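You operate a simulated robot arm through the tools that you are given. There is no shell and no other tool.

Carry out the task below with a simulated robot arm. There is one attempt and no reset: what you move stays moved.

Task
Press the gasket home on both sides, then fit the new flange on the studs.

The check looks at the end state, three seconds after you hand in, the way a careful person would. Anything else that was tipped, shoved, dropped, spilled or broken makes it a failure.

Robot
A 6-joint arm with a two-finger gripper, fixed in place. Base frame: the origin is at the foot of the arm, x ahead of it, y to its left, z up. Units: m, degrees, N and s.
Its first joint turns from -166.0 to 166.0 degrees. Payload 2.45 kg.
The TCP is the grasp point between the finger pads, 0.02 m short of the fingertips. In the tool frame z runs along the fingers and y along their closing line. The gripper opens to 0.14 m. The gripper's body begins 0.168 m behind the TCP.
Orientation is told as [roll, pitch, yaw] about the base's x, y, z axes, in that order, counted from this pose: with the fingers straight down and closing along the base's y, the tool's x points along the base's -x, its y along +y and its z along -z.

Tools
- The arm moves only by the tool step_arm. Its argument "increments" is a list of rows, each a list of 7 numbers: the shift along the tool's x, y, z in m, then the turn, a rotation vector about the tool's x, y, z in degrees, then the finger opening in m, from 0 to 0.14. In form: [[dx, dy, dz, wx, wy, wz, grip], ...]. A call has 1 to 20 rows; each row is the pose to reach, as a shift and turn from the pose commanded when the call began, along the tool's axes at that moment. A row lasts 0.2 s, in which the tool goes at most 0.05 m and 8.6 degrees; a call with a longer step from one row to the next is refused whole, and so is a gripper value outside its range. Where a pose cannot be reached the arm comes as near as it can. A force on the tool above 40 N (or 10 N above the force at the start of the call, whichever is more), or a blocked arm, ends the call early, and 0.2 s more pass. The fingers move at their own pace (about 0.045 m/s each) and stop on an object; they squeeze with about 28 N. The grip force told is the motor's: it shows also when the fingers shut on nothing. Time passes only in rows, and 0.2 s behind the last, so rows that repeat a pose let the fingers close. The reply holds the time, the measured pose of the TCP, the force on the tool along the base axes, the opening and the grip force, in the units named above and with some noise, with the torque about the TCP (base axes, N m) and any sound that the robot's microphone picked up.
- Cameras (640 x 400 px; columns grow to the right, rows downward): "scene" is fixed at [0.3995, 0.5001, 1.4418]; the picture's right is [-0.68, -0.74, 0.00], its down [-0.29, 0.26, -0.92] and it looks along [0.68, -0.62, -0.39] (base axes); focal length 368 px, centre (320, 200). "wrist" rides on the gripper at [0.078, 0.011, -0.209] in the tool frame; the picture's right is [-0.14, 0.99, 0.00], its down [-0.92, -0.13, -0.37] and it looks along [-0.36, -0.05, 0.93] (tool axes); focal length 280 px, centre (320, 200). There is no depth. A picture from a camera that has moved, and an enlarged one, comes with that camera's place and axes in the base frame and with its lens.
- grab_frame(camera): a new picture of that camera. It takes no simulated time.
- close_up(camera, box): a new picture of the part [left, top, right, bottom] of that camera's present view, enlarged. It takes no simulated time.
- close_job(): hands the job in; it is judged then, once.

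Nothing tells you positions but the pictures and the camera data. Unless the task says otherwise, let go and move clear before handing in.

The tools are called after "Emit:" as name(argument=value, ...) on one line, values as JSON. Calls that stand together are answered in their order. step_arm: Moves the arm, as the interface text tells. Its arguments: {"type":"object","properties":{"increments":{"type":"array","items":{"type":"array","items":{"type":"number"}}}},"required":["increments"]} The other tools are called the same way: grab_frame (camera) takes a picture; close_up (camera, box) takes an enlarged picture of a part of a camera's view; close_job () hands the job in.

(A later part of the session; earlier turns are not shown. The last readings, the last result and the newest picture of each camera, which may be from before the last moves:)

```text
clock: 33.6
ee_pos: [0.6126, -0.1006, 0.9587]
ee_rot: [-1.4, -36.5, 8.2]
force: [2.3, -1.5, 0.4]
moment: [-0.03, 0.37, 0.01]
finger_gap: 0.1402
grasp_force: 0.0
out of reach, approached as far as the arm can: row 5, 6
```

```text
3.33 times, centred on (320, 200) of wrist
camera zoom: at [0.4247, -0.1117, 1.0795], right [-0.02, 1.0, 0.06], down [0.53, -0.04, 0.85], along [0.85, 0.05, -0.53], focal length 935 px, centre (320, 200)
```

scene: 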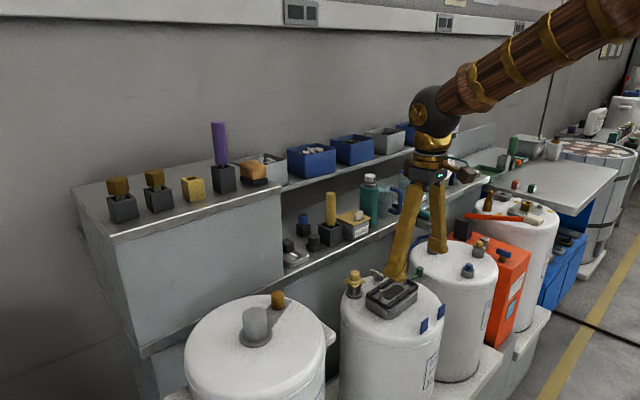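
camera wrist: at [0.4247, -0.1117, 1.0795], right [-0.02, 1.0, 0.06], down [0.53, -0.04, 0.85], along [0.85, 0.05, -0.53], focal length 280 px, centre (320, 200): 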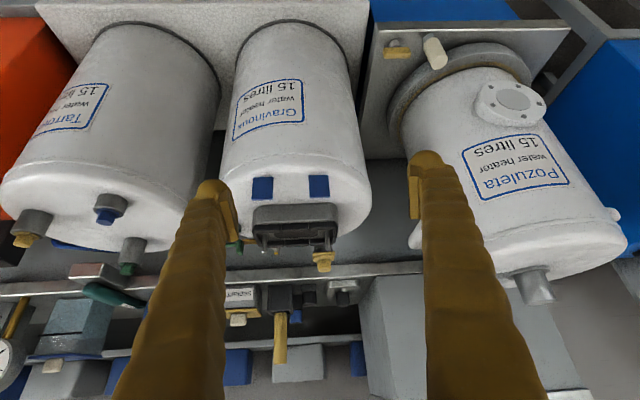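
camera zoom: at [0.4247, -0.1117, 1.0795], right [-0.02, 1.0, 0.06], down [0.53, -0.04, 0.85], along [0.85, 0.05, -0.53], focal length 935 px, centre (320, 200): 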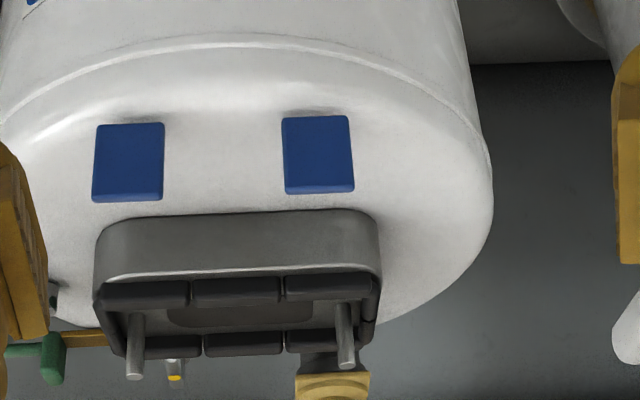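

Emit:
close_up(camera="wrist", box=[258, 185, 342, 240])

Emit:
close_up(camera="scene", box=[360, 265, 425, 315])

```text
7.27 times, centred on (300, 212) of wrist
camera zoom: at [0.4247, -0.1117, 1.0795], right [-0.02, 1.0, 0.06], down [0.53, -0.04, 0.85], along [0.85, 0.05, -0.53], focal length 2039 px, centre (466, 109)
```

zoom: 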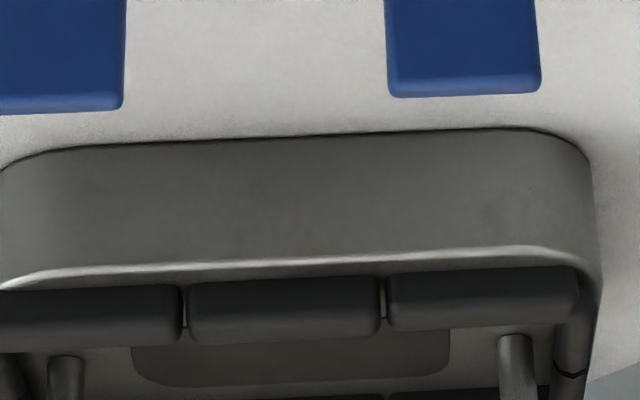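

```text
8.00 times, centred on (392, 290) of scene
camera zoom: at [0.3995, 0.5001, 1.4418], right [-0.68, -0.74, 0.0], down [-0.29, 0.26, -0.92], along [0.68, -0.62, -0.39], focal length 2945 px, centre (-260, -520)
```

zoom: 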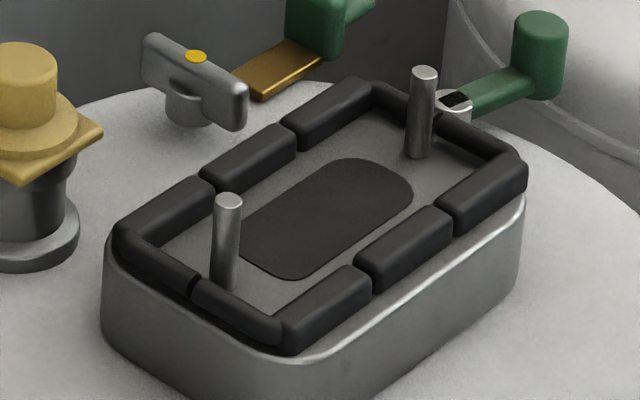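

The gasket outline spans x from about 0.795 to 0.862 and y from -0.193 to -0.069, with the studs at (0.826, -0.179) and (0.826, -0.082). I will level the tool over the front long side with the fingers closed, ready to press.

Emit:
step_arm(increments=[[-0.026, -0.002, 0.018, 0, 7.5, 0, 0.11], [-0.052, -0.004, 0.036, 0, 15, 0, 0.08], [-0.078, -0.006, 0.054, 0, 22.5, 0, 0.05], [-0.104, -0.008, 0.072, 0, 30, 0, 0.02], [-0.13, -0.01, 0.09, 0, 37.5, 0, 0.0], [-0.156, -0.0125, 0.1064, 0, 45, 0, 0.0], [-0.156, -0.0125, 0.1064, 0, 45, 0, 0.0], [-0.156, -0.0125, 0.1064, 0, 45, 0, 0.0], [-0.156, -0.0125, 0.1064, 0, 45, 0, 0.0], [-0.156, -0.0125, 0.1064, 0, 45, 0, 0.0]])

Emit:
grab_frame(camera="wrist")

Emit:
close_up(camera="scene", box=[340, 210, 480, 320])

```text
clock: 35.8
ee_pos: [0.8158, -0.1126, 0.9925]
ee_rot: [1.9, 4.8, 1.7]
force: [-0.4, -0.2, 0.7]
moment: [0.0, -0.01, -0.03]
finger_gap: 0.0
grasp_force: 27.8
```

```text
taken
camera wrist: at [0.756, -0.111, 1.2067], right [0.11, 0.99, 0.02], down [0.95, -0.11, 0.29], along [0.29, -0.01, -0.96], focal length 280 px, centre (320, 200)
```

wrist: 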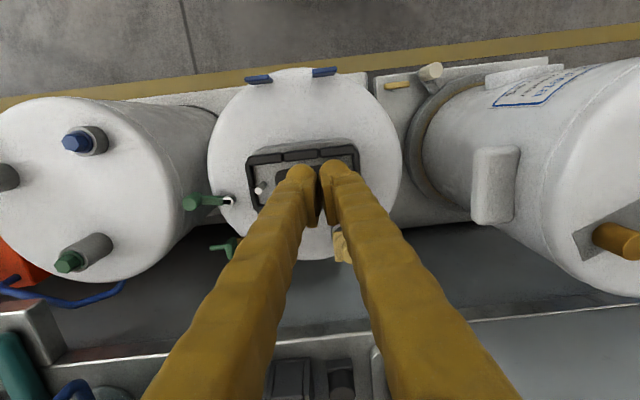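

```text
3.64 times, centred on (410, 265) of scene
camera zoom: at [0.3995, 0.5001, 1.4418], right [-0.68, -0.74, 0.0], down [-0.29, 0.26, -0.92], along [0.68, -0.62, -0.39], focal length 1339 px, centre (-7, -36)
```

zoom: 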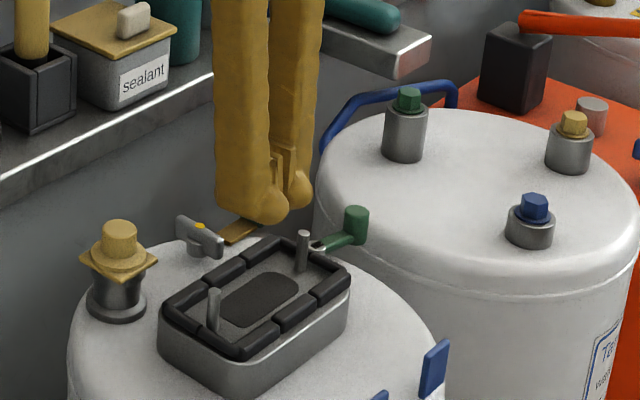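

The tool is slightly off level after that limited move. I am correcting the tilt and position over the middle of the front side.

Emit:
step_arm(increments=[[0.006, -0.01, 0.0, 0.9, -2.4, 0.8, 0.0], [0.011, -0.0195, 0.0, 1.9, -4.8, 1.7, 0.0], [0.011, -0.0195, 0.02, 1.9, -4.8, 1.7, 0.0]])

```text
clock: 36.6
ee_pos: [0.8064, -0.1352, 0.9713]
ee_rot: [-0.1, -0.1, -0.1]
force: [-0.6, 0.5, -0.4]
moment: [-0.01, -0.03, 0.0]
finger_gap: 0.0001
grasp_force: 28.4
```

Emit:
step_arm(increments=[[0.005, 0.004, 0.0, 0, 0, 0, 0.0], [0.005, 0.004, 0.03, 0, 0, 0, 0.0], [0.005, 0.004, 0.045, 0, 0, 0, 0.0], [0.005, 0.004, 0.05, 0, 0, 0, 0.0]])

Emit:
close_up(camera="scene", box=[350, 250, 430, 315])

Emit:
close_up(camera="wrist", box=[240, 130, 400, 240])

```text
clock: 37.6
ee_pos: [0.8017, -0.1296, 0.9212]
ee_rot: [-0.2, 0.1, -0.1]
force: [0.0, -0.3, 0.0]
moment: [0.02, 0.02, 0.01]
finger_gap: 0.0
grasp_force: 27.9
```

```text
6.15 times, centred on (390, 282) of scene
camera zoom: at [0.3995, 0.5001, 1.4418], right [-0.68, -0.74, 0.0], down [-0.29, 0.26, -0.92], along [0.68, -0.62, -0.39], focal length 2266 px, centre (-111, -308)
```

zoom: 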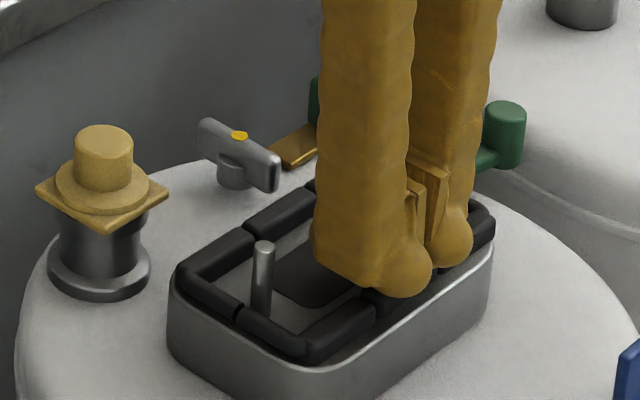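

```text
3.64 times, centred on (320, 185) of wrist
camera zoom: at [0.7223, -0.1175, 1.1307], right [0.14, 0.99, 0.0], down [0.92, -0.13, 0.37], along [0.37, -0.05, -0.93], focal length 1020 px, centre (320, 254)
```

zoom: 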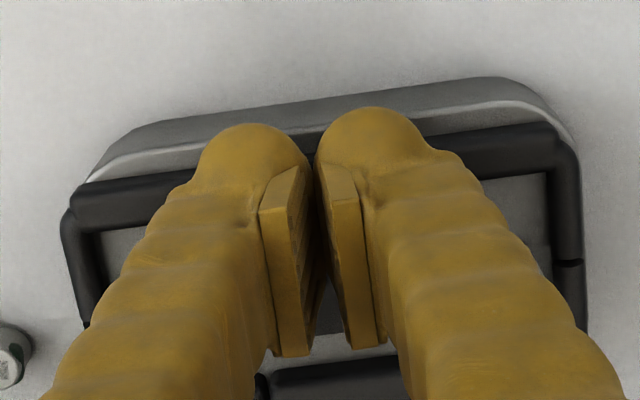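

The closed fingertips are centred over the middle front segment, a little above it. I am lowering in small steps to find contact.

Emit:
step_arm(increments=[[0, 0, 0.003, 0, 0, 0, 0.0], [0, 0, 0.006, 0, 0, 0, 0.0], [0, 0, 0.009, 0, 0, 0, 0.0]])

```text
clock: 38.4
ee_pos: [0.8003, -0.1288, 0.912]
ee_rot: [-0.1, 0.0, -0.1]
force: [2.1, -1.3, 2.9]
moment: [0.0, 0.01, 0.01]
finger_gap: 0.0059
grasp_force: 29.6
```

Emit:
close_up(camera="scene", box=[350, 250, 430, 315])

Emit:
close_up(camera="wrist", box=[240, 130, 400, 240])

```text
6.15 times, centred on (390, 282) of scene
camera zoom: at [0.3995, 0.5001, 1.4418], right [-0.68, -0.74, 0.0], down [-0.29, 0.26, -0.92], along [0.68, -0.62, -0.39], focal length 2266 px, centre (-111, -308)
```

zoom: 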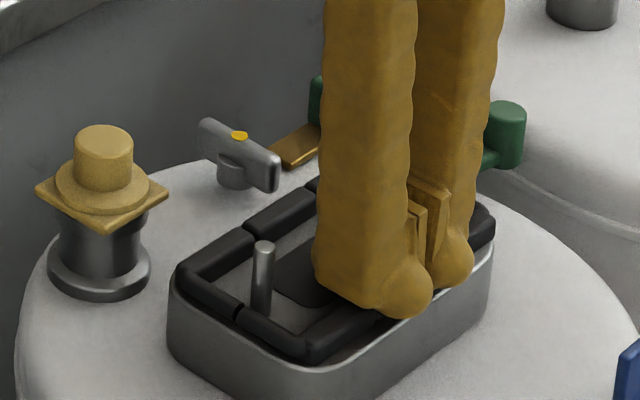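

```text
3.64 times, centred on (320, 185) of wrist
camera zoom: at [0.7214, -0.1184, 1.121], right [0.14, 0.99, 0.0], down [0.92, -0.13, 0.37], along [0.36, -0.05, -0.93], focal length 1020 px, centre (320, 254)
```

zoom: 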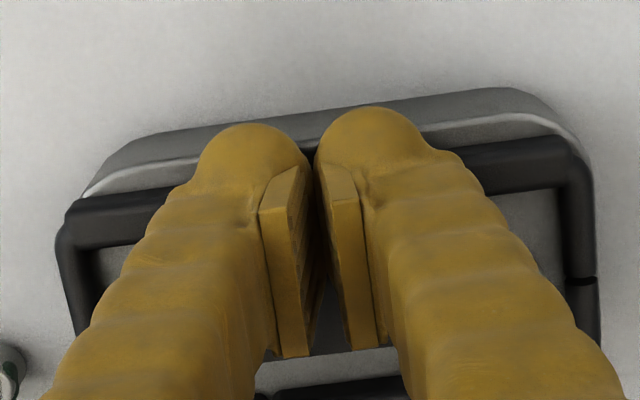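

Light contact (about 3 N) at TCP z of roughly 0.912. I will keep pressing in small steps.

Emit:
step_arm(increments=[[0, 0, 0.002, 0, 0, 0, 0.0], [0, 0, 0.004, 0, 0, 0, 0.0]])

```text
clock: 39.2
ee_pos: [0.8002, -0.1298, 0.9123]
ee_rot: [-0.2, 0.0, 0.0]
force: [-7.0, 2.6, 20.9]
moment: [0.14, 0.22, -0.03]
finger_gap: 0.0061
grasp_force: 29.1
stopped in row 2: the force on the tool passed its limit at 42 N (the readings are from after the stop); the commanded pose is now the measured one
```

Emit:
close_up(camera="scene", box=[360, 265, 425, 315])

Emit:
step_arm(increments=[[0, 0, -0.02, 0, 0, 0, 0.0], [0.03, 0, -0.06, 0, 0, 0, 0.0], [0.06, 0, -0.09, 0, 0, 0, 0.0]])

Emit:
close_up(camera="scene", box=[360, 265, 425, 315])

Emit:
close_up(camera="wrist", box=[240, 130, 400, 240])

```text
8.00 times, centred on (392, 290) of scene
camera zoom: at [0.3995, 0.5001, 1.4418], right [-0.68, -0.74, 0.0], down [-0.29, 0.26, -0.92], along [0.68, -0.62, -0.39], focal length 2945 px, centre (-260, -520)
```

zoom: 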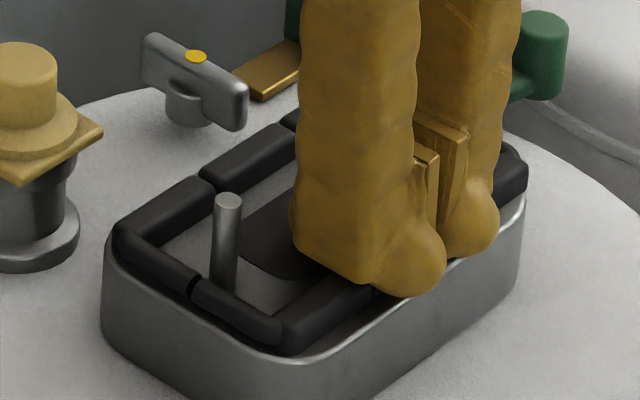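

```text
clock: 40.0
ee_pos: [0.7398, -0.1295, 0.9996]
ee_rot: [-0.1, -0.2, -0.1]
force: [-0.2, -0.5, 0.6]
moment: [-0.02, 0.01, 0.0]
finger_gap: 0.0
grasp_force: 29.4
```

```text
8.00 times, centred on (392, 290) of scene
camera zoom: at [0.3995, 0.5001, 1.4418], right [-0.68, -0.74, 0.0], down [-0.29, 0.26, -0.92], along [0.68, -0.62, -0.39], focal length 2945 px, centre (-260, -520)
```

zoom: 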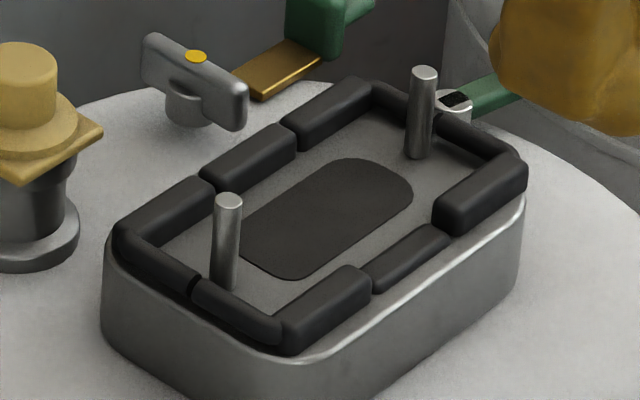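

```text
3.64 times, centred on (320, 185) of wrist
camera zoom: at [0.6606, -0.1177, 1.2076], right [0.14, 0.99, 0.0], down [0.92, -0.13, 0.37], along [0.37, -0.05, -0.93], focal length 1020 px, centre (320, 254)
```

zoom: 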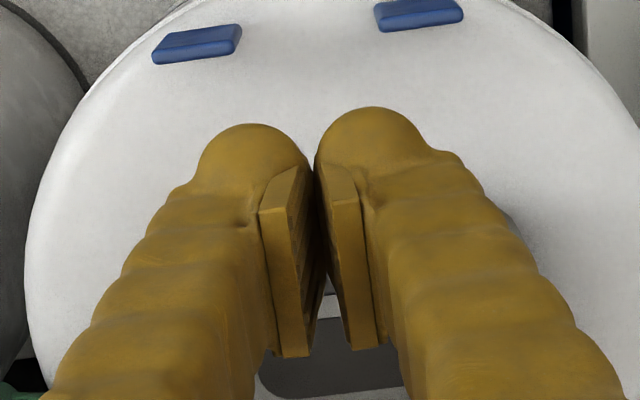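

The middle front segment is now visibly lower, so each segment presses down separately and hits a firm stop at TCP z of about 0.912. Next is the front segment nearest the green lever.

Emit:
step_arm(increments=[[-0.03, -0.02, 0, 0, 0, 0, 0.0], [-0.057, -0.0425, 0, 0, 0, 0, 0.0], [-0.057, -0.0425, 0.04, 0, 0, 0, 0.0], [-0.057, -0.0425, 0.07, 0, 0, 0, 0.0]])

Emit:
step_arm(increments=[[0, 0, 0.004, 0, 0, 0, 0.0], [0, 0, 0.008, 0, 0, 0, 0.0], [0, 0, 0.011, 0, 0, 0, 0.0], [0, 0, 0.014, 0, 0, 0, 0.0], [0, 0, 0.017, 0, 0, 0, 0.0], [0, 0, 0.02, 0, 0, 0, 0.0]])

Emit:
close_up(camera="scene", box=[360, 265, 425, 315])

```text
clock: 41.0
ee_pos: [0.7972, -0.1738, 0.9292]
ee_rot: [-0.2, -0.1, -0.2]
force: [-0.1, 0.8, 0.1]
moment: [-0.01, 0.0, 0.01]
finger_gap: 0.0002
grasp_force: 29.2
```

```text
clock: 42.4
ee_pos: [0.7977, -0.172, 0.912]
ee_rot: [-0.2, -0.3, -0.1]
force: [0.3, -1.9, 17.8]
moment: [0.06, 0.04, -0.03]
finger_gap: 0.0061
grasp_force: 29.7
```

```text
8.00 times, centred on (392, 290) of scene
camera zoom: at [0.3995, 0.5001, 1.4418], right [-0.68, -0.74, 0.0], down [-0.29, 0.26, -0.92], along [0.68, -0.62, -0.39], focal length 2945 px, centre (-260, -520)
```

zoom: 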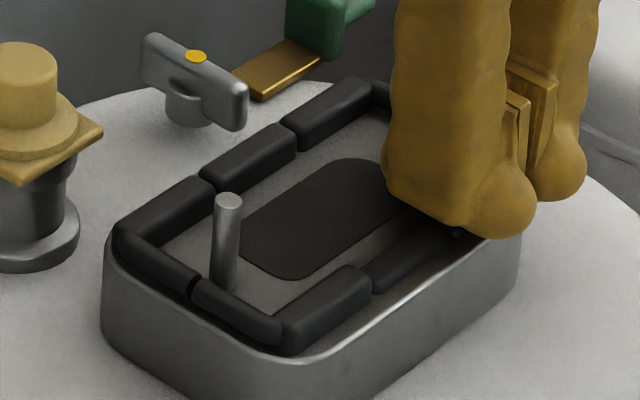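

Emit:
step_arm(increments=[[0, 0, 0.001, 0, 0, 0, 0.0], [0, 0, 0.0025, 0, 0, 0, 0.0]])

Emit:
step_arm(increments=[[0, 0, -0.02, 0, 0, 0, 0.0], [0.02, 0.02, -0.05, 0, 0, 0, 0.0], [0.05, 0.04, -0.07, 0, 0, 0, 0.0]])

Emit:
close_up(camera="scene", box=[360, 265, 425, 315])

```text
clock: 42.9
ee_pos: [0.7969, -0.1723, 0.9109]
ee_rot: [-0.2, -0.4, -0.1]
force: [-12.0, 3.7, 20.8]
moment: [0.15, 0.26, 0.0]
finger_gap: 0.0063
grasp_force: 29.4
stopped in row 2: the force on the tool passed its limit at 44 N (the readings are from after the stop); the commanded pose is now the measured one
```

```text
clock: 43.7
ee_pos: [0.7455, -0.1311, 0.9799]
ee_rot: [-0.1, -0.1, -0.1]
force: [-0.2, -0.4, -0.7]
moment: [-0.03, 0.0, 0.02]
finger_gap: 0.0001
grasp_force: 28.7
```

```text
8.00 times, centred on (392, 290) of scene
camera zoom: at [0.3995, 0.5001, 1.4418], right [-0.68, -0.74, 0.0], down [-0.29, 0.26, -0.92], along [0.68, -0.62, -0.39], focal length 2945 px, centre (-260, -520)
```

zoom: 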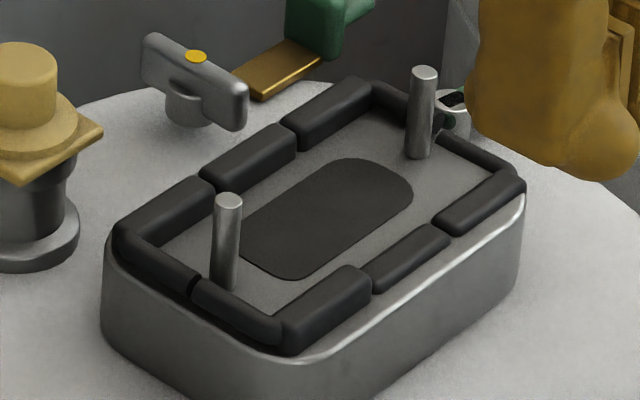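

Two front segments are home. Now the third front segment, at y of about -0.09.

Emit:
step_arm(increments=[[-0.03, 0.02, 0, 0, 0, 0, 0.0], [-0.0515, 0.041, 0, 0, 0, 0, 0.0], [-0.0515, 0.041, 0.03, 0, 0, 0, 0.0], [-0.0515, 0.041, 0.05, 0, 0, 0, 0.0]])

Emit:
step_arm(increments=[[0, 0, 0.004, 0, 0, 0, 0.0], [0, 0, 0.008, 0, 0, 0, 0.0], [0, 0, 0.011, 0, 0, 0, 0.0], [0, 0, 0.014, 0, 0, 0, 0.0], [0, 0, 0.017, 0, 0, 0, 0.0], [0, 0, 0.019, 0, 0, 0, 0.0], [0, 0, 0.021, 0, 0, 0, 0.0]])

Emit:
step_arm(increments=[[0, 0, -0.02, 0, 0, 0, 0.0], [0.02, -0.02, -0.05, 0, 0, 0, 0.0], [0.05, -0.04, -0.07, 0, 0, 0, 0.0]])

Emit:
close_up(camera="scene", box=[360, 265, 425, 315])

```text
clock: 44.7
ee_pos: [0.7993, -0.0915, 0.93]
ee_rot: [-0.2, -0.3, -0.1]
force: [0.1, 0.3, 0.7]
moment: [-0.02, 0.01, -0.01]
finger_gap: 0.0
grasp_force: 29.1
```

```text
clock: 46.4
ee_pos: [0.7992, -0.0905, 0.9122]
ee_rot: [-0.3, -0.3, -0.1]
force: [-8.7, 0.6, 16.6]
moment: [-0.01, 0.23, 0.07]
finger_gap: 0.006
grasp_force: 29.7
stopped in row 7: the force on the tool passed its limit at 42 N (the readings are from after the stop); the commanded pose is now the measured one
```

```text
clock: 47.2
ee_pos: [0.748, -0.1284, 0.9797]
ee_rot: [-0.2, -0.4, -0.2]
force: [-1.0, -0.2, -0.1]
moment: [0.0, 0.0, -0.02]
finger_gap: 0.0001
grasp_force: 29.8
```

```text
8.00 times, centred on (392, 290) of scene
camera zoom: at [0.3995, 0.5001, 1.4418], right [-0.68, -0.74, 0.0], down [-0.29, 0.26, -0.92], along [0.68, -0.62, -0.39], focal length 2945 px, centre (-260, -520)
```

zoom: 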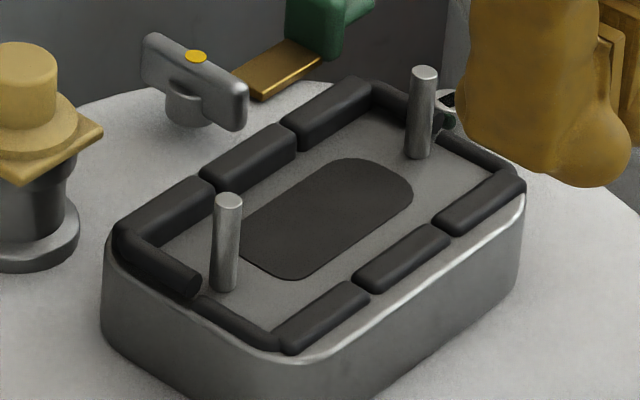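

The front side is fully down (its half end pieces went with it). Now the back side, starting with the middle segment at x of about 0.855.

Emit:
step_arm(increments=[[-0.04, -0.001, 0, 0, 0.2, 0, 0.0], [-0.08, -0.002, 0, -0.1, 0.3, -0.1, 0.0], [-0.107, -0.0026, 0, -0.2, 0.4, -0.2, 0.0], [-0.107, -0.0026, 0.03, -0.2, 0.4, -0.2, 0.0], [-0.107, -0.0026, 0.05, -0.2, 0.4, -0.2, 0.0]])

Emit:
close_up(camera="scene", box=[350, 250, 430, 315])

```text
clock: 48.4
ee_pos: [0.8573, -0.1344, 0.9307]
ee_rot: [0.1, 0.2, 0.1]
force: [0.5, 0.1, 0.3]
moment: [0.03, 0.0, 0.0]
finger_gap: 0.0001
grasp_force: 29.1
```

```text
6.15 times, centred on (390, 282) of scene
camera zoom: at [0.3995, 0.5001, 1.4418], right [-0.68, -0.74, 0.0], down [-0.29, 0.26, -0.92], along [0.68, -0.62, -0.39], focal length 2266 px, centre (-111, -308)
```

zoom: 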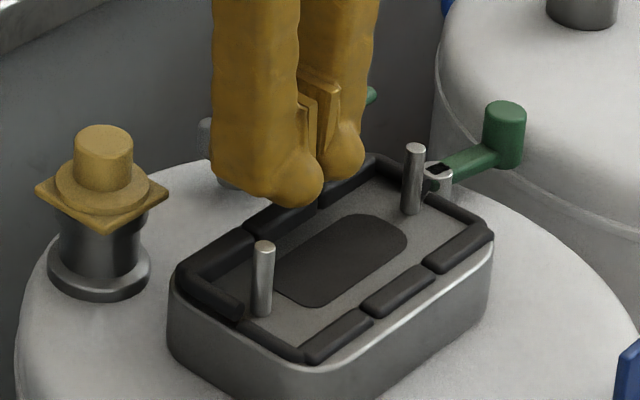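

Emit:
step_arm(increments=[[0, 0.003, 0.004, 0, 0, 0, 0.0], [0, 0.003, 0.008, 0, 0, 0, 0.0], [0, 0.003, 0.011, 0, 0, 0, 0.0], [0, 0.003, 0.014, 0, 0, 0, 0.0], [0, 0.003, 0.017, 0, 0, 0, 0.0], [0, 0.003, 0.019, 0, 0, 0, 0.0], [0, 0.003, 0.021, 0, 0, 0, 0.0]])

Emit:
step_arm(increments=[[0, 0, -0.02, 0, 0, 0, 0.0], [0, 0.02, -0.04, 0, 0, 0, 0.0], [0, 0.041, -0.02, 0, 0, 0, 0.0]])

Emit:
close_up(camera="scene", box=[350, 250, 430, 315])

```text
clock: 50.0
ee_pos: [0.8549, -0.1314, 0.9109]
ee_rot: [-0.1, 0.1, 0.0]
force: [-20.7, -6.7, 30.9]
moment: [-0.1, 0.47, 0.02]
finger_gap: 0.006
grasp_force: 29.5
```

```text
clock: 50.8
ee_pos: [0.8545, -0.0894, 0.9302]
ee_rot: [0.1, 0.1, 0.1]
force: [0.2, 0.4, 0.1]
moment: [0.01, -0.01, 0.0]
finger_gap: 0.0
grasp_force: 30.0
```

```text
6.15 times, centred on (390, 282) of scene
camera zoom: at [0.3995, 0.5001, 1.4418], right [-0.68, -0.74, 0.0], down [-0.29, 0.26, -0.92], along [0.68, -0.62, -0.39], focal length 2266 px, centre (-111, -308)
```

zoom: 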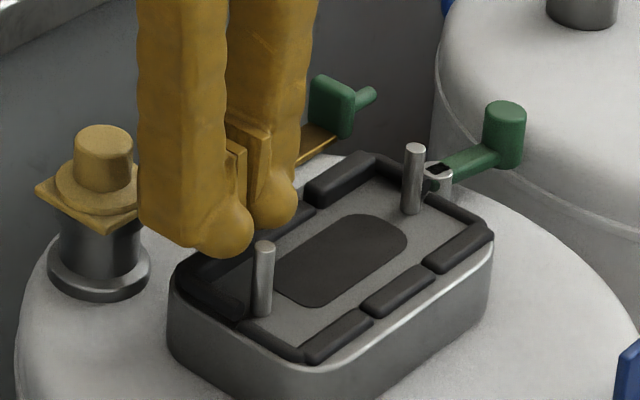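

Emit:
step_arm(increments=[[0, 0, 0.004, 0, 0, 0, 0.0], [0, 0, 0.008, 0, 0, 0, 0.0], [0, 0, 0.011, 0, 0, 0, 0.0], [0, 0, 0.014, 0, 0, 0, 0.0], [0, 0, 0.017, 0, 0, 0, 0.0], [0, 0, 0.019, 0, 0, 0, 0.0], [0, 0, 0.021, 0, 0, 0, 0.0]])

Emit:
step_arm(increments=[[0, 0, -0.02, 0, 0, 0, 0.0], [0, -0.04, -0.04, 0, 0, 0, 0.0], [0, -0.0825, -0.02, 0, 0, 0, 0.0]])

Emit:
close_up(camera="scene", box=[350, 250, 430, 315])

```text
clock: 52.4
ee_pos: [0.8576, -0.0904, 0.9108]
ee_rot: [0.0, 0.0, 0.1]
force: [-13.8, 0.4, 34.9]
moment: [-0.02, 0.33, 0.01]
finger_gap: 0.0061
grasp_force: 30.0
```

```text
clock: 53.2
ee_pos: [0.857, -0.1707, 0.9289]
ee_rot: [0.0, 0.1, 0.0]
force: [0.0, -0.2, 0.4]
moment: [0.05, -0.01, -0.01]
finger_gap: 0.0
grasp_force: 29.8
```

```text
6.15 times, centred on (390, 282) of scene
camera zoom: at [0.3995, 0.5001, 1.4418], right [-0.68, -0.74, 0.0], down [-0.29, 0.26, -0.92], along [0.68, -0.62, -0.39], focal length 2266 px, centre (-111, -308)
```

zoom: 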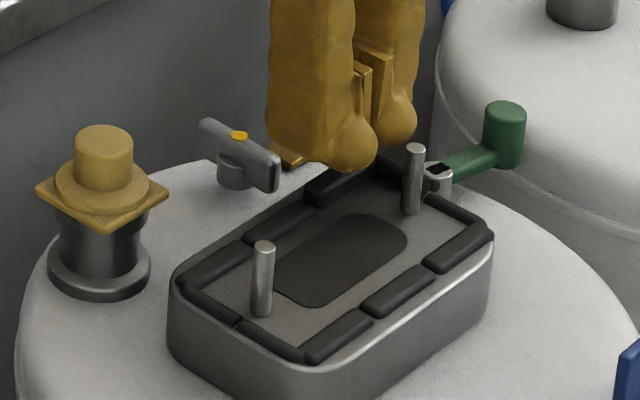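

Five segments are home. Now the last one, at the back near the grey lever. The lever top, at about 0.884, is below the stop height of the fingertips.

Emit:
step_arm(increments=[[0, -0.001, 0.004, 0, 0, 0, 0.0], [0, -0.001, 0.008, 0, 0, 0, 0.0], [0, -0.001, 0.011, 0, 0, 0, 0.0], [0, -0.001, 0.014, 0, 0, 0, 0.0], [0, -0.001, 0.017, 0, 0, 0, 0.0], [0, -0.001, 0.019, 0, 0, 0, 0.0], [0, -0.001, 0.021, 0, 0, 0, 0.0]])

Emit:
step_arm(increments=[[0, 0, -0.02, 0, 0, 0, 0.0], [0.0, 0, -0.05, 0, 0, 0, 0.0], [0.03, 0, -0.08, 0, 0, 0, 0.03], [0.06, 0.01, -0.1, 0, 0, 0, 0.06], [0.09, 0.02, -0.1, 0, 0, 0, 0.09]])

Emit:
close_up(camera="scene", box=[360, 265, 425, 315])

Emit:
close_up(camera="wrist", box=[220, 120, 420, 260])

```text
clock: 54.8
ee_pos: [0.8567, -0.1736, 0.9112]
ee_rot: [-0.1, 0.0, 0.1]
force: [-9.0, 1.4, 15.5]
moment: [0.02, 0.22, 0.03]
finger_gap: 0.0058
grasp_force: 29.9
stopped in row 7: the force on the tool passed its limit at 44 N (the readings are from after the stop); the commanded pose is now the measured one
```

```text
clock: 56.0
ee_pos: [0.7672, -0.1517, 1.0109]
ee_rot: [0.0, 0.0, 0.1]
force: [0.3, -0.2, -0.8]
moment: [0.0, 0.04, -0.01]
finger_gap: 0.0669
grasp_force: 0.2
```

```text
8.00 times, centred on (392, 290) of scene
camera zoom: at [0.3995, 0.5001, 1.4418], right [-0.68, -0.74, 0.0], down [-0.29, 0.26, -0.92], along [0.68, -0.62, -0.39], focal length 2945 px, centre (-260, -520)
```

zoom: 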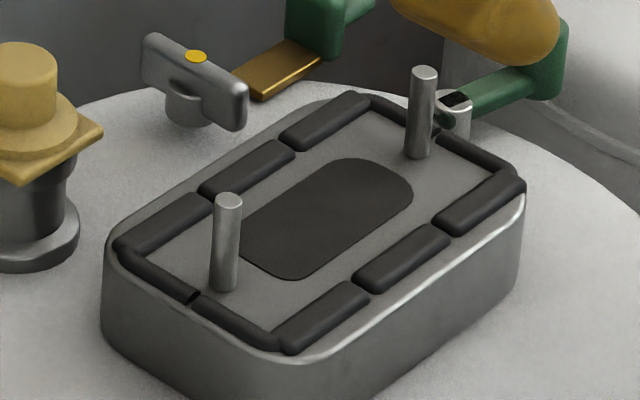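

```text
2.86 times, centred on (320, 190) of wrist
camera zoom: at [0.6886, -0.1408, 1.2197], right [0.14, 0.99, 0.0], down [0.92, -0.13, 0.37], along [0.36, -0.05, -0.93], focal length 801 px, centre (320, 229)
```

zoom: 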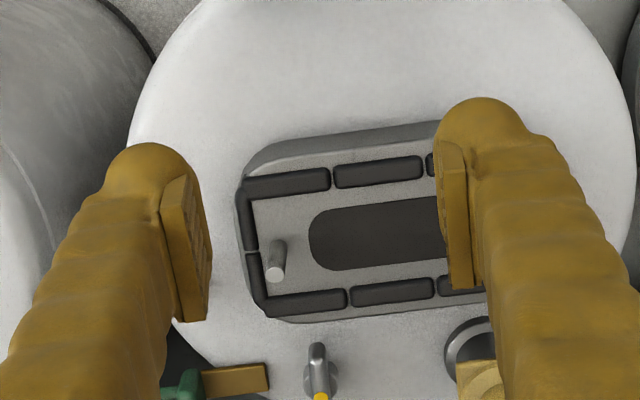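

Emit:
close_up(camera="scene", box=[368, 285, 404, 312])

Emit:
close_up(camera="scene", box=[395, 268, 431, 295])

Emit:
step_arm(increments=[[0.0, 0.015, 0, 0, 0, 0, 0.12], [0.0, 0.02, 0, 0, 0, 0, 0.14], [0.0, 0.02, 0, 0, 0, 0, 0.14], [0.0, 0.02, 0, 0, 0, 0, 0.14]])

Emit:
close_up(camera="wrist", box=[260, 150, 380, 240])

```text
14.81 times, centred on (386, 298) of scene
camera zoom: at [0.3995, 0.5001, 1.4418], right [-0.68, -0.74, 0.0], down [-0.29, 0.26, -0.92], along [0.68, -0.62, -0.39], focal length 5454 px, centre (-658, -1259)
```

zoom: 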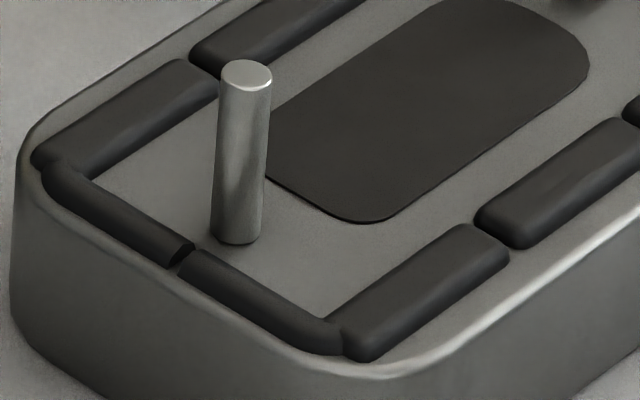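

```text
14.81 times, centred on (413, 282) of scene
camera zoom: at [0.3995, 0.5001, 1.4418], right [-0.68, -0.74, 0.0], down [-0.29, 0.26, -0.92], along [0.68, -0.62, -0.39], focal length 5454 px, centre (-1058, -1007)
```

zoom: 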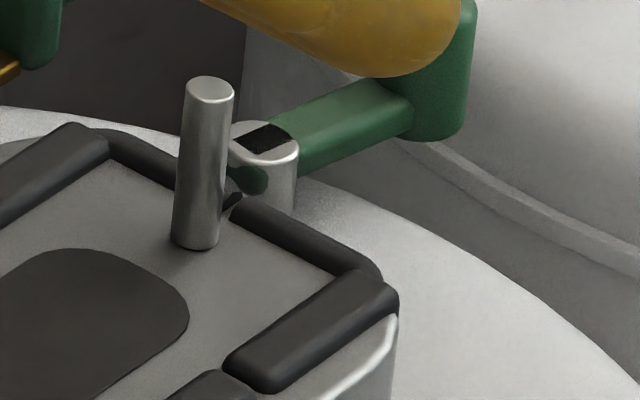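

```text
clock: 57.0
ee_pos: [0.766, -0.1317, 1.01]
ee_rot: [0.0, 0.1, 0.1]
force: [1.2, -0.2, 0.2]
moment: [0.01, 0.0, 0.02]
finger_gap: 0.1401
grasp_force: 0.0
```

```text
4.44 times, centred on (320, 195) of wrist
camera zoom: at [0.6878, -0.1212, 1.219], right [0.14, 0.99, 0.0], down [0.92, -0.13, 0.37], along [0.36, -0.05, -0.93], focal length 1246 px, centre (320, 222)
```

zoom: 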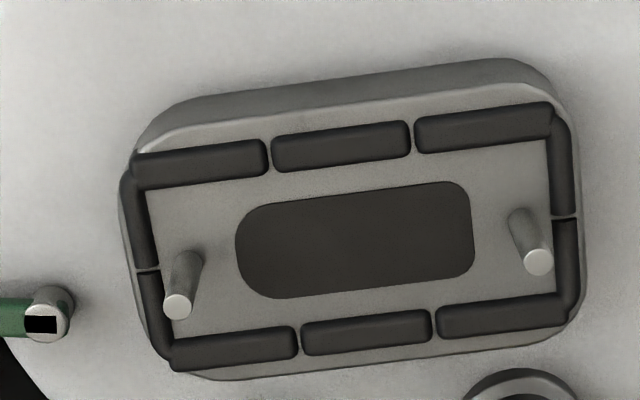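

The gasket is now home and even on both sides. The studs are at (0.825, -0.083) and (0.825, -0.179), with tops at z of about 0.917. The flange needs a tilted reach and a 90° turn, so I will first test whether the sideways-leaning placement pose is reachable with the gripper empty.

Emit:
step_arm(increments=[[-0.01, 0, -0.02, 0, 0, -8.2, 0.1], [-0.02, 0, -0.04, 0, 0, -16.4, 0.1], [-0.03, 0, -0.06, 0, 0, -24.6, 0.1], [-0.04, 0, -0.08, 0, 0, -32.8, 0.1], [-0.05, 0, -0.09, 0, 0, -41, 0.1], [-0.059, 0, -0.09, 0, 0, -49.2, 0.1], [-0.059, 0, -0.09, 0, 0, -57.4, 0.1], [-0.059, 0, -0.09, 0, 0, -65.6, 0.1], [-0.059, 0, -0.09, 0, 0, -73.8, 0.1], [-0.059, 0, -0.09, 0, 0, -82, 0.1], [-0.059, 0, -0.09, 0, 0, -90, 0.1]])

Emit:
step_arm(increments=[[0, 0, 0, 0, -8, 0, 0.1], [0, 0, 0, 0, -16, 0, 0.1], [0, 0, 0, 0, -24, 0, 0.1], [0, 0, 0, 0, -32, 0, 0.1], [0, 0, 0, 0, -40, 0, 0.1]])

Emit:
grab_frame(camera="scene")

Emit:
grab_frame(camera="wrist")

```text
clock: 59.4
ee_pos: [0.8259, -0.1326, 1.1008]
ee_rot: [0.0, 0.0, 90.1]
force: [0.3, 0.7, 0.2]
moment: [0.01, -0.02, -0.03]
finger_gap: 0.1003
grasp_force: 0.0
```

```text
clock: 60.6
ee_pos: [0.8249, -0.132, 1.1008]
ee_rot: [-0.1, -40.1, 90.1]
force: [0.2, -0.5, -0.8]
moment: [-0.04, -0.02, -0.03]
finger_gap: 0.1002
grasp_force: 0.0
```

```text
taken
```

scene: 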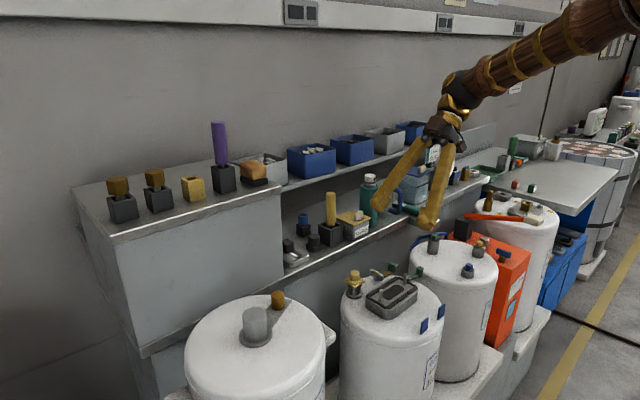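

```text
taken
camera wrist: at [0.8149, -0.3272, 1.2099], right [-0.99, 0.1, 0.09], down [0.13, 0.47, 0.88], along [0.05, 0.88, -0.48], focal length 280 px, centre (320, 200)
```

wrist: 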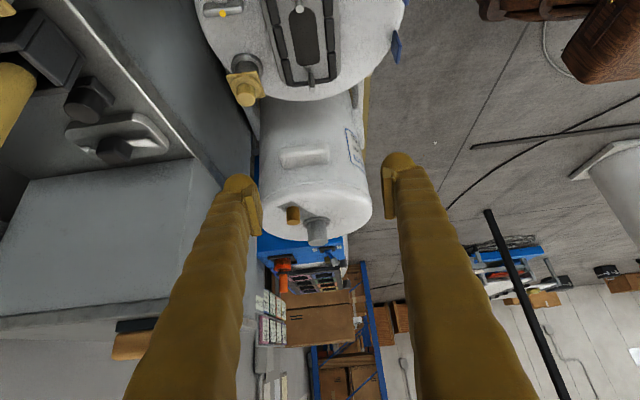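

The leaning pose is reachable. This view also shows the flange on the shelf from another direction, so I am zooming in to locate it precisely.

Emit:
close_up(camera="wrist", box=[40, 70, 200, 190])

Emit:
close_up(camera="scene", box=[278, 230, 322, 270])

```text
3.33 times, centred on (120, 130) of wrist
camera zoom: at [0.8149, -0.3272, 1.2099], right [-0.99, 0.1, 0.09], down [0.13, 0.47, 0.88], along [0.05, 0.88, -0.48], focal length 935 px, centre (987, 433)
```

zoom: 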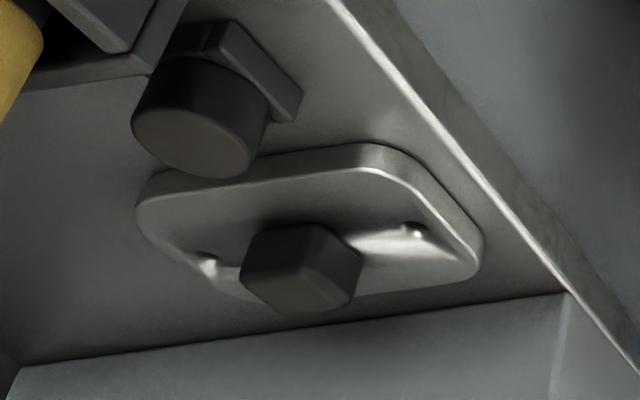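

```text
10.00 times, centred on (300, 250) of scene
camera zoom: at [0.3995, 0.5001, 1.4418], right [-0.68, -0.74, 0.0], down [-0.29, 0.26, -0.92], along [0.68, -0.62, -0.39], focal length 3682 px, centre (520, -300)
```

zoom: 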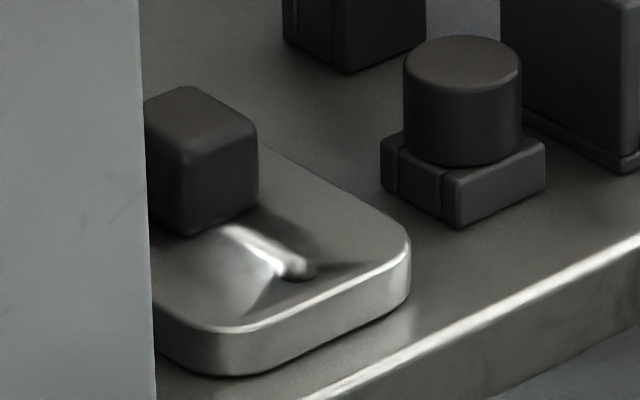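

The flange centre is at about (1.121, -0.037), with its plate top at z≈0.912 and a block of about 28 mm. The cabinet side is close by, at y≈0.03, so a 40° tilt keeps the gripper body clear of it. I am turning the tool to face the shelf at that tilt.

Emit:
step_arm(increments=[[-0.0086, -0.0023, 0.0013, 5.26, 0, 6.26, 0.1], [-0.0173, -0.0045, 0.0026, 10.53, 0, 12.53, 0.1], [-0.0259, -0.0068, 0.0039, 15.79, 0, 18.79, 0.1], [-0.0345, -0.0091, 0.0052, 21.05, 0, 25.05, 0.1], [-0.0432, -0.0114, 0.0065, 26.32, 0, 31.32, 0.1], [-0.0518, -0.0136, 0.0079, 31.58, 0, 37.58, 0.1], [-0.0605, -0.0159, 0.0092, 36.85, 0, 43.85, 0.1], [-0.0691, -0.0182, 0.0105, 42.11, 0, 50.11, 0.1], [-0.0777, -0.0205, 0.0118, 47.37, 0, 56.37, 0.1], [-0.0864, -0.0227, 0.0131, 52.64, 0, 62.64, 0.1], [-0.095, -0.025, 0.0144, 57.9, 0, 68.9, 0.1]])

Emit:
grab_frame(camera="wrist")

Emit:
close_up(camera="wrist", box=[220, 100, 420, 230])

```text
clock: 63.0
ee_pos: [0.851, -0.0506, 1.1492]
ee_rot: [-0.1, -40.0, 0.1]
force: [0.1, -0.4, 0.1]
moment: [0.0, 0.0, -0.01]
finger_gap: 0.1
grasp_force: 0.0
```

```text
taken
camera wrist: at [0.6562, -0.0401, 1.2598], right [0.1, 0.99, 0.09], down [0.47, -0.13, 0.88], along [0.88, -0.05, -0.48], focal length 280 px, centre (320, 200)
```

wrist: 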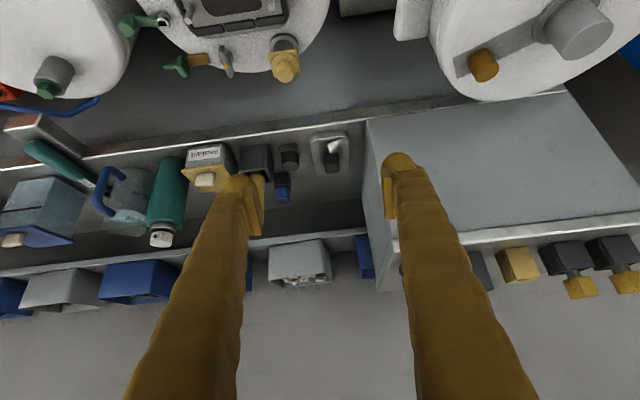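

```text
3.08 times, centred on (320, 165) of wrist
camera zoom: at [0.6562, -0.0401, 1.2598], right [0.1, 0.99, 0.09], down [0.47, -0.13, 0.88], along [0.88, -0.05, -0.48], focal length 863 px, centre (320, 308)
```

zoom: 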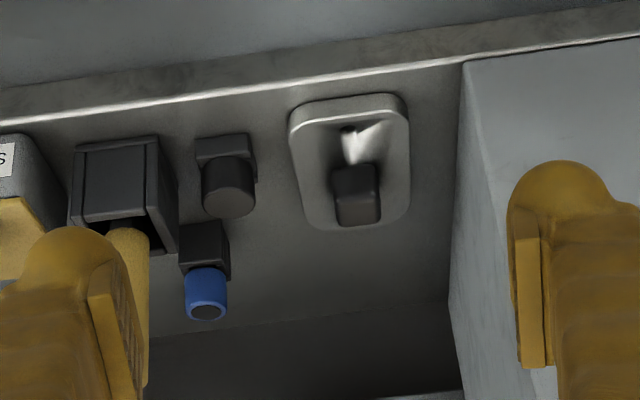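

The flange block centre is confirmed at y≈-0.037 and the cabinet side at y≈0.036. I am moving to a pre-grasp point about 0.1 m back along the tool axis with the fingers narrowed to 56 mm.

Emit:
step_arm(increments=[[-0.0124, 0.0023, 0.0387, 0, 0, 0, 0.08], [-0.0247, 0.0045, 0.0774, 0, 0, 0, 0.056], [-0.0371, 0.0068, 0.116, 0, 0, 0, 0.056], [-0.0495, 0.0091, 0.1547, 0, 0, 0, 0.056], [-0.0618, 0.0113, 0.1934, 0, 0, 0, 0.056], [-0.0742, 0.0136, 0.2321, 0, 0, 0, 0.056]])

Emit:
grab_frame(camera="wrist")

Emit:
grab_frame(camera="scene")

```text
clock: 64.4
ee_pos: [1.0572, -0.0351, 1.0221]
ee_rot: [0.0, -40.2, 0.1]
force: [0.3, -0.4, 0.8]
moment: [0.02, 0.03, -0.04]
finger_gap: 0.056
grasp_force: 0.0
```

```text
taken
camera wrist: at [0.8618, -0.0249, 1.132], right [0.1, 0.99, 0.09], down [0.47, -0.13, 0.87], along [0.88, -0.05, -0.48], focal length 280 px, centre (320, 200)
```

wrist: 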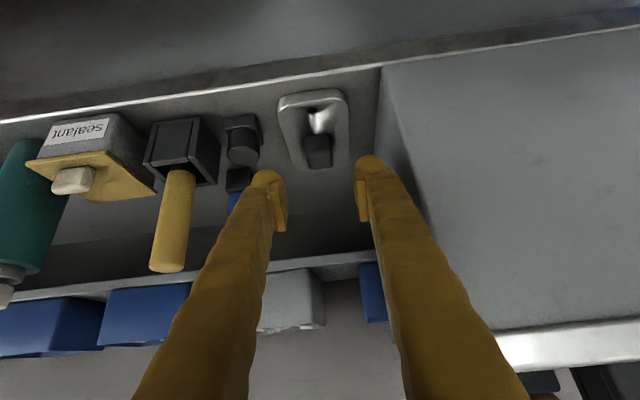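

```text
taken
```

scene: 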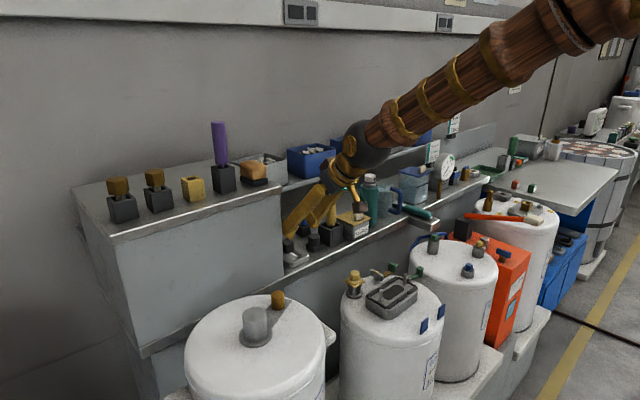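

Emit:
close_up(camera="wrist", box=[240, 70, 420, 240])

Emit:
close_up(camera="scene", box=[260, 140, 380, 270])

```text
2.35 times, centred on (330, 155) of wrist
camera zoom: at [0.8618, -0.0249, 1.132], right [0.1, 0.99, 0.09], down [0.47, -0.13, 0.87], along [0.88, -0.05, -0.48], focal length 660 px, centre (296, 306)
```

zoom: 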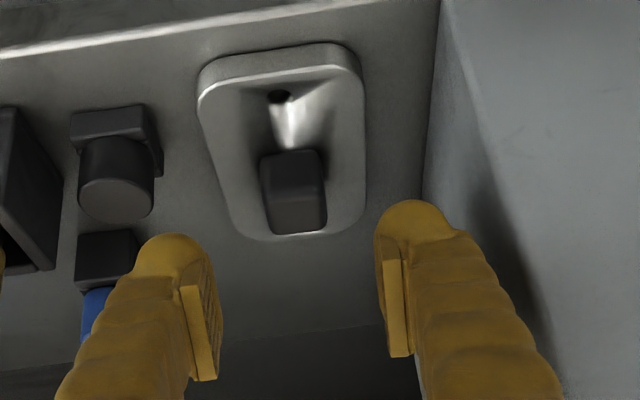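

```text
3.08 times, centred on (320, 205) of scene
camera zoom: at [0.3995, 0.5001, 1.4418], right [-0.68, -0.74, 0.0], down [-0.29, 0.26, -0.92], along [0.68, -0.62, -0.39], focal length 1133 px, centre (320, 185)
```

zoom: 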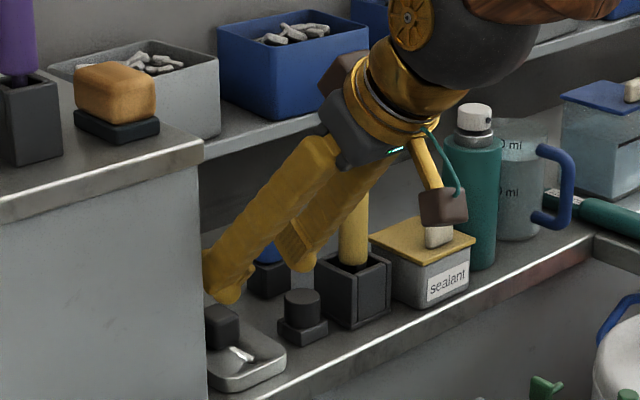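

The fingers are aligned either side of the block, with clearance to the cabinet. I am advancing along the tool axis toward the block.

Emit:
step_arm(increments=[[0.0005, 0, 0.03, 0, 0, 0, 0.056], [0.001, 0, 0.06, 0, 0, 0, 0.056], [0.0015, 0, 0.08, 0, 0, 0, 0.056]])

Emit:
close_up(camera="wrist", box=[240, 110, 420, 240])

Emit:
close_up(camera="scene", box=[260, 160, 360, 270])

```text
clock: 65.2
ee_pos: [1.1066, -0.0378, 0.9586]
ee_rot: [0.0, -40.1, 0.1]
force: [0.1, 0.3, 0.4]
moment: [-0.02, 0.04, 0.03]
finger_gap: 0.0562
grasp_force: 0.1
```

```text
3.08 times, centred on (330, 175) of wrist
camera zoom: at [0.9114, -0.0262, 1.0686], right [0.1, 0.99, 0.09], down [0.47, -0.13, 0.87], along [0.88, -0.05, -0.48], focal length 863 px, centre (289, 277)
```

zoom: 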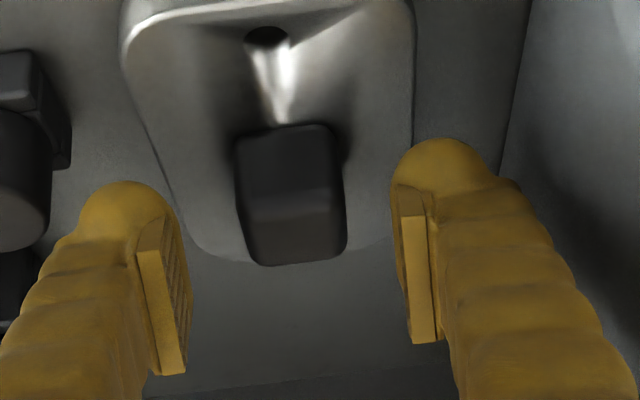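

```text
3.64 times, centred on (310, 215) of scene
camera zoom: at [0.3995, 0.5001, 1.4418], right [-0.68, -0.74, 0.0], down [-0.29, 0.26, -0.92], along [0.68, -0.62, -0.39], focal length 1339 px, centre (356, 146)
```

zoom: 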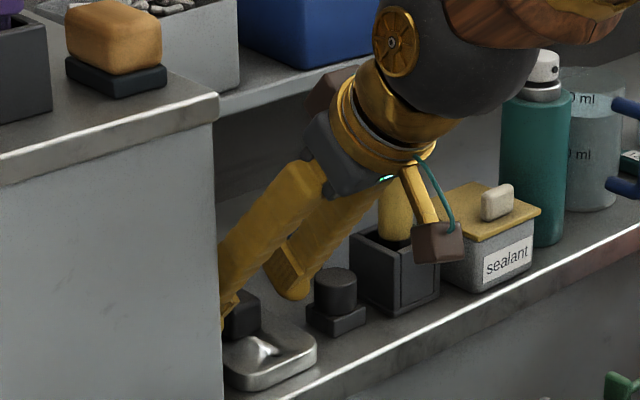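

The block is centred between the pads, and the TCP is about 0.023 m short of the grasp point. I am advancing the rest carefully, then closing.

Emit:
step_arm(increments=[[0.0005, 0, 0.008, 0, 0, 0, 0.056], [0.001, 0, 0.016, 0, 0, 0, 0.056], [0.0014, 0, 0.0205, 0, 0, 0, 0.056]])

Emit:
close_up(camera="wrist", box=[240, 110, 420, 240])

Emit:
close_up(camera="scene", box=[270, 200, 340, 270])

```text
clock: 66.0
ee_pos: [1.1185, -0.0365, 0.9416]
ee_rot: [0.0, -40.0, 0.1]
force: [-0.1, 0.6, -0.3]
moment: [0.01, 0.0, 0.01]
finger_gap: 0.0561
grasp_force: 0.1
```

```text
3.08 times, centred on (330, 175) of wrist
camera zoom: at [0.924, -0.0266, 1.0514], right [0.1, 0.99, 0.09], down [0.47, -0.13, 0.87], along [0.88, -0.05, -0.48], focal length 863 px, centre (289, 277)
```

zoom: 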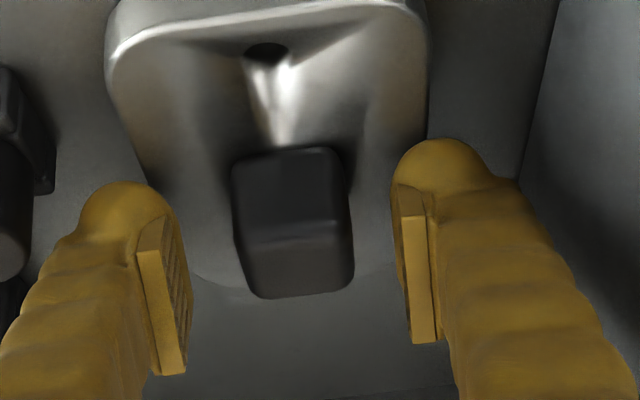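

```text
5.71 times, centred on (305, 235) of scene
camera zoom: at [0.3995, 0.5001, 1.4418], right [-0.68, -0.74, 0.0], down [-0.29, 0.26, -0.92], along [0.68, -0.62, -0.39], focal length 2104 px, centre (406, 0)
```

zoom: 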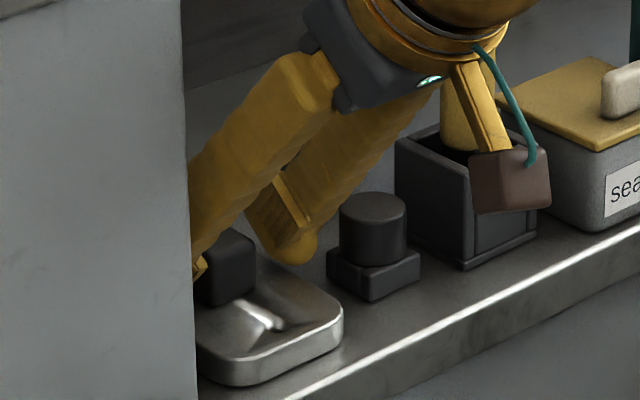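

Emit:
step_arm(increments=[[0, 0, 0, 0, 0, 0, 0.03], [0, 0, 0, 0, 0, 0, 0.0], [0, 0, 0, 0, 0, 0, 0.0], [0, 0, 0, 0, 0, 0, 0.0], [0, 0, 0, 0, 0, 0, 0.0]])

Emit:
close_up(camera="wrist", box=[240, 110, 420, 240])

```text
clock: 67.2
ee_pos: [1.1186, -0.0372, 0.9421]
ee_rot: [0.0, -40.1, 0.1]
force: [0.7, 0.7, -0.8]
moment: [0.01, -0.01, -0.05]
finger_gap: 0.0289
grasp_force: 27.4
```

```text
3.08 times, centred on (330, 175) of wrist
camera zoom: at [0.9239, -0.0265, 1.0515], right [0.1, 0.99, 0.09], down [0.47, -0.13, 0.87], along [0.88, -0.05, -0.48], focal length 863 px, centre (289, 277)
```

zoom: 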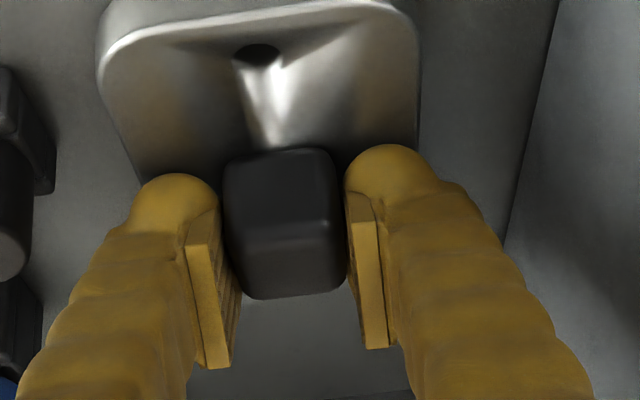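

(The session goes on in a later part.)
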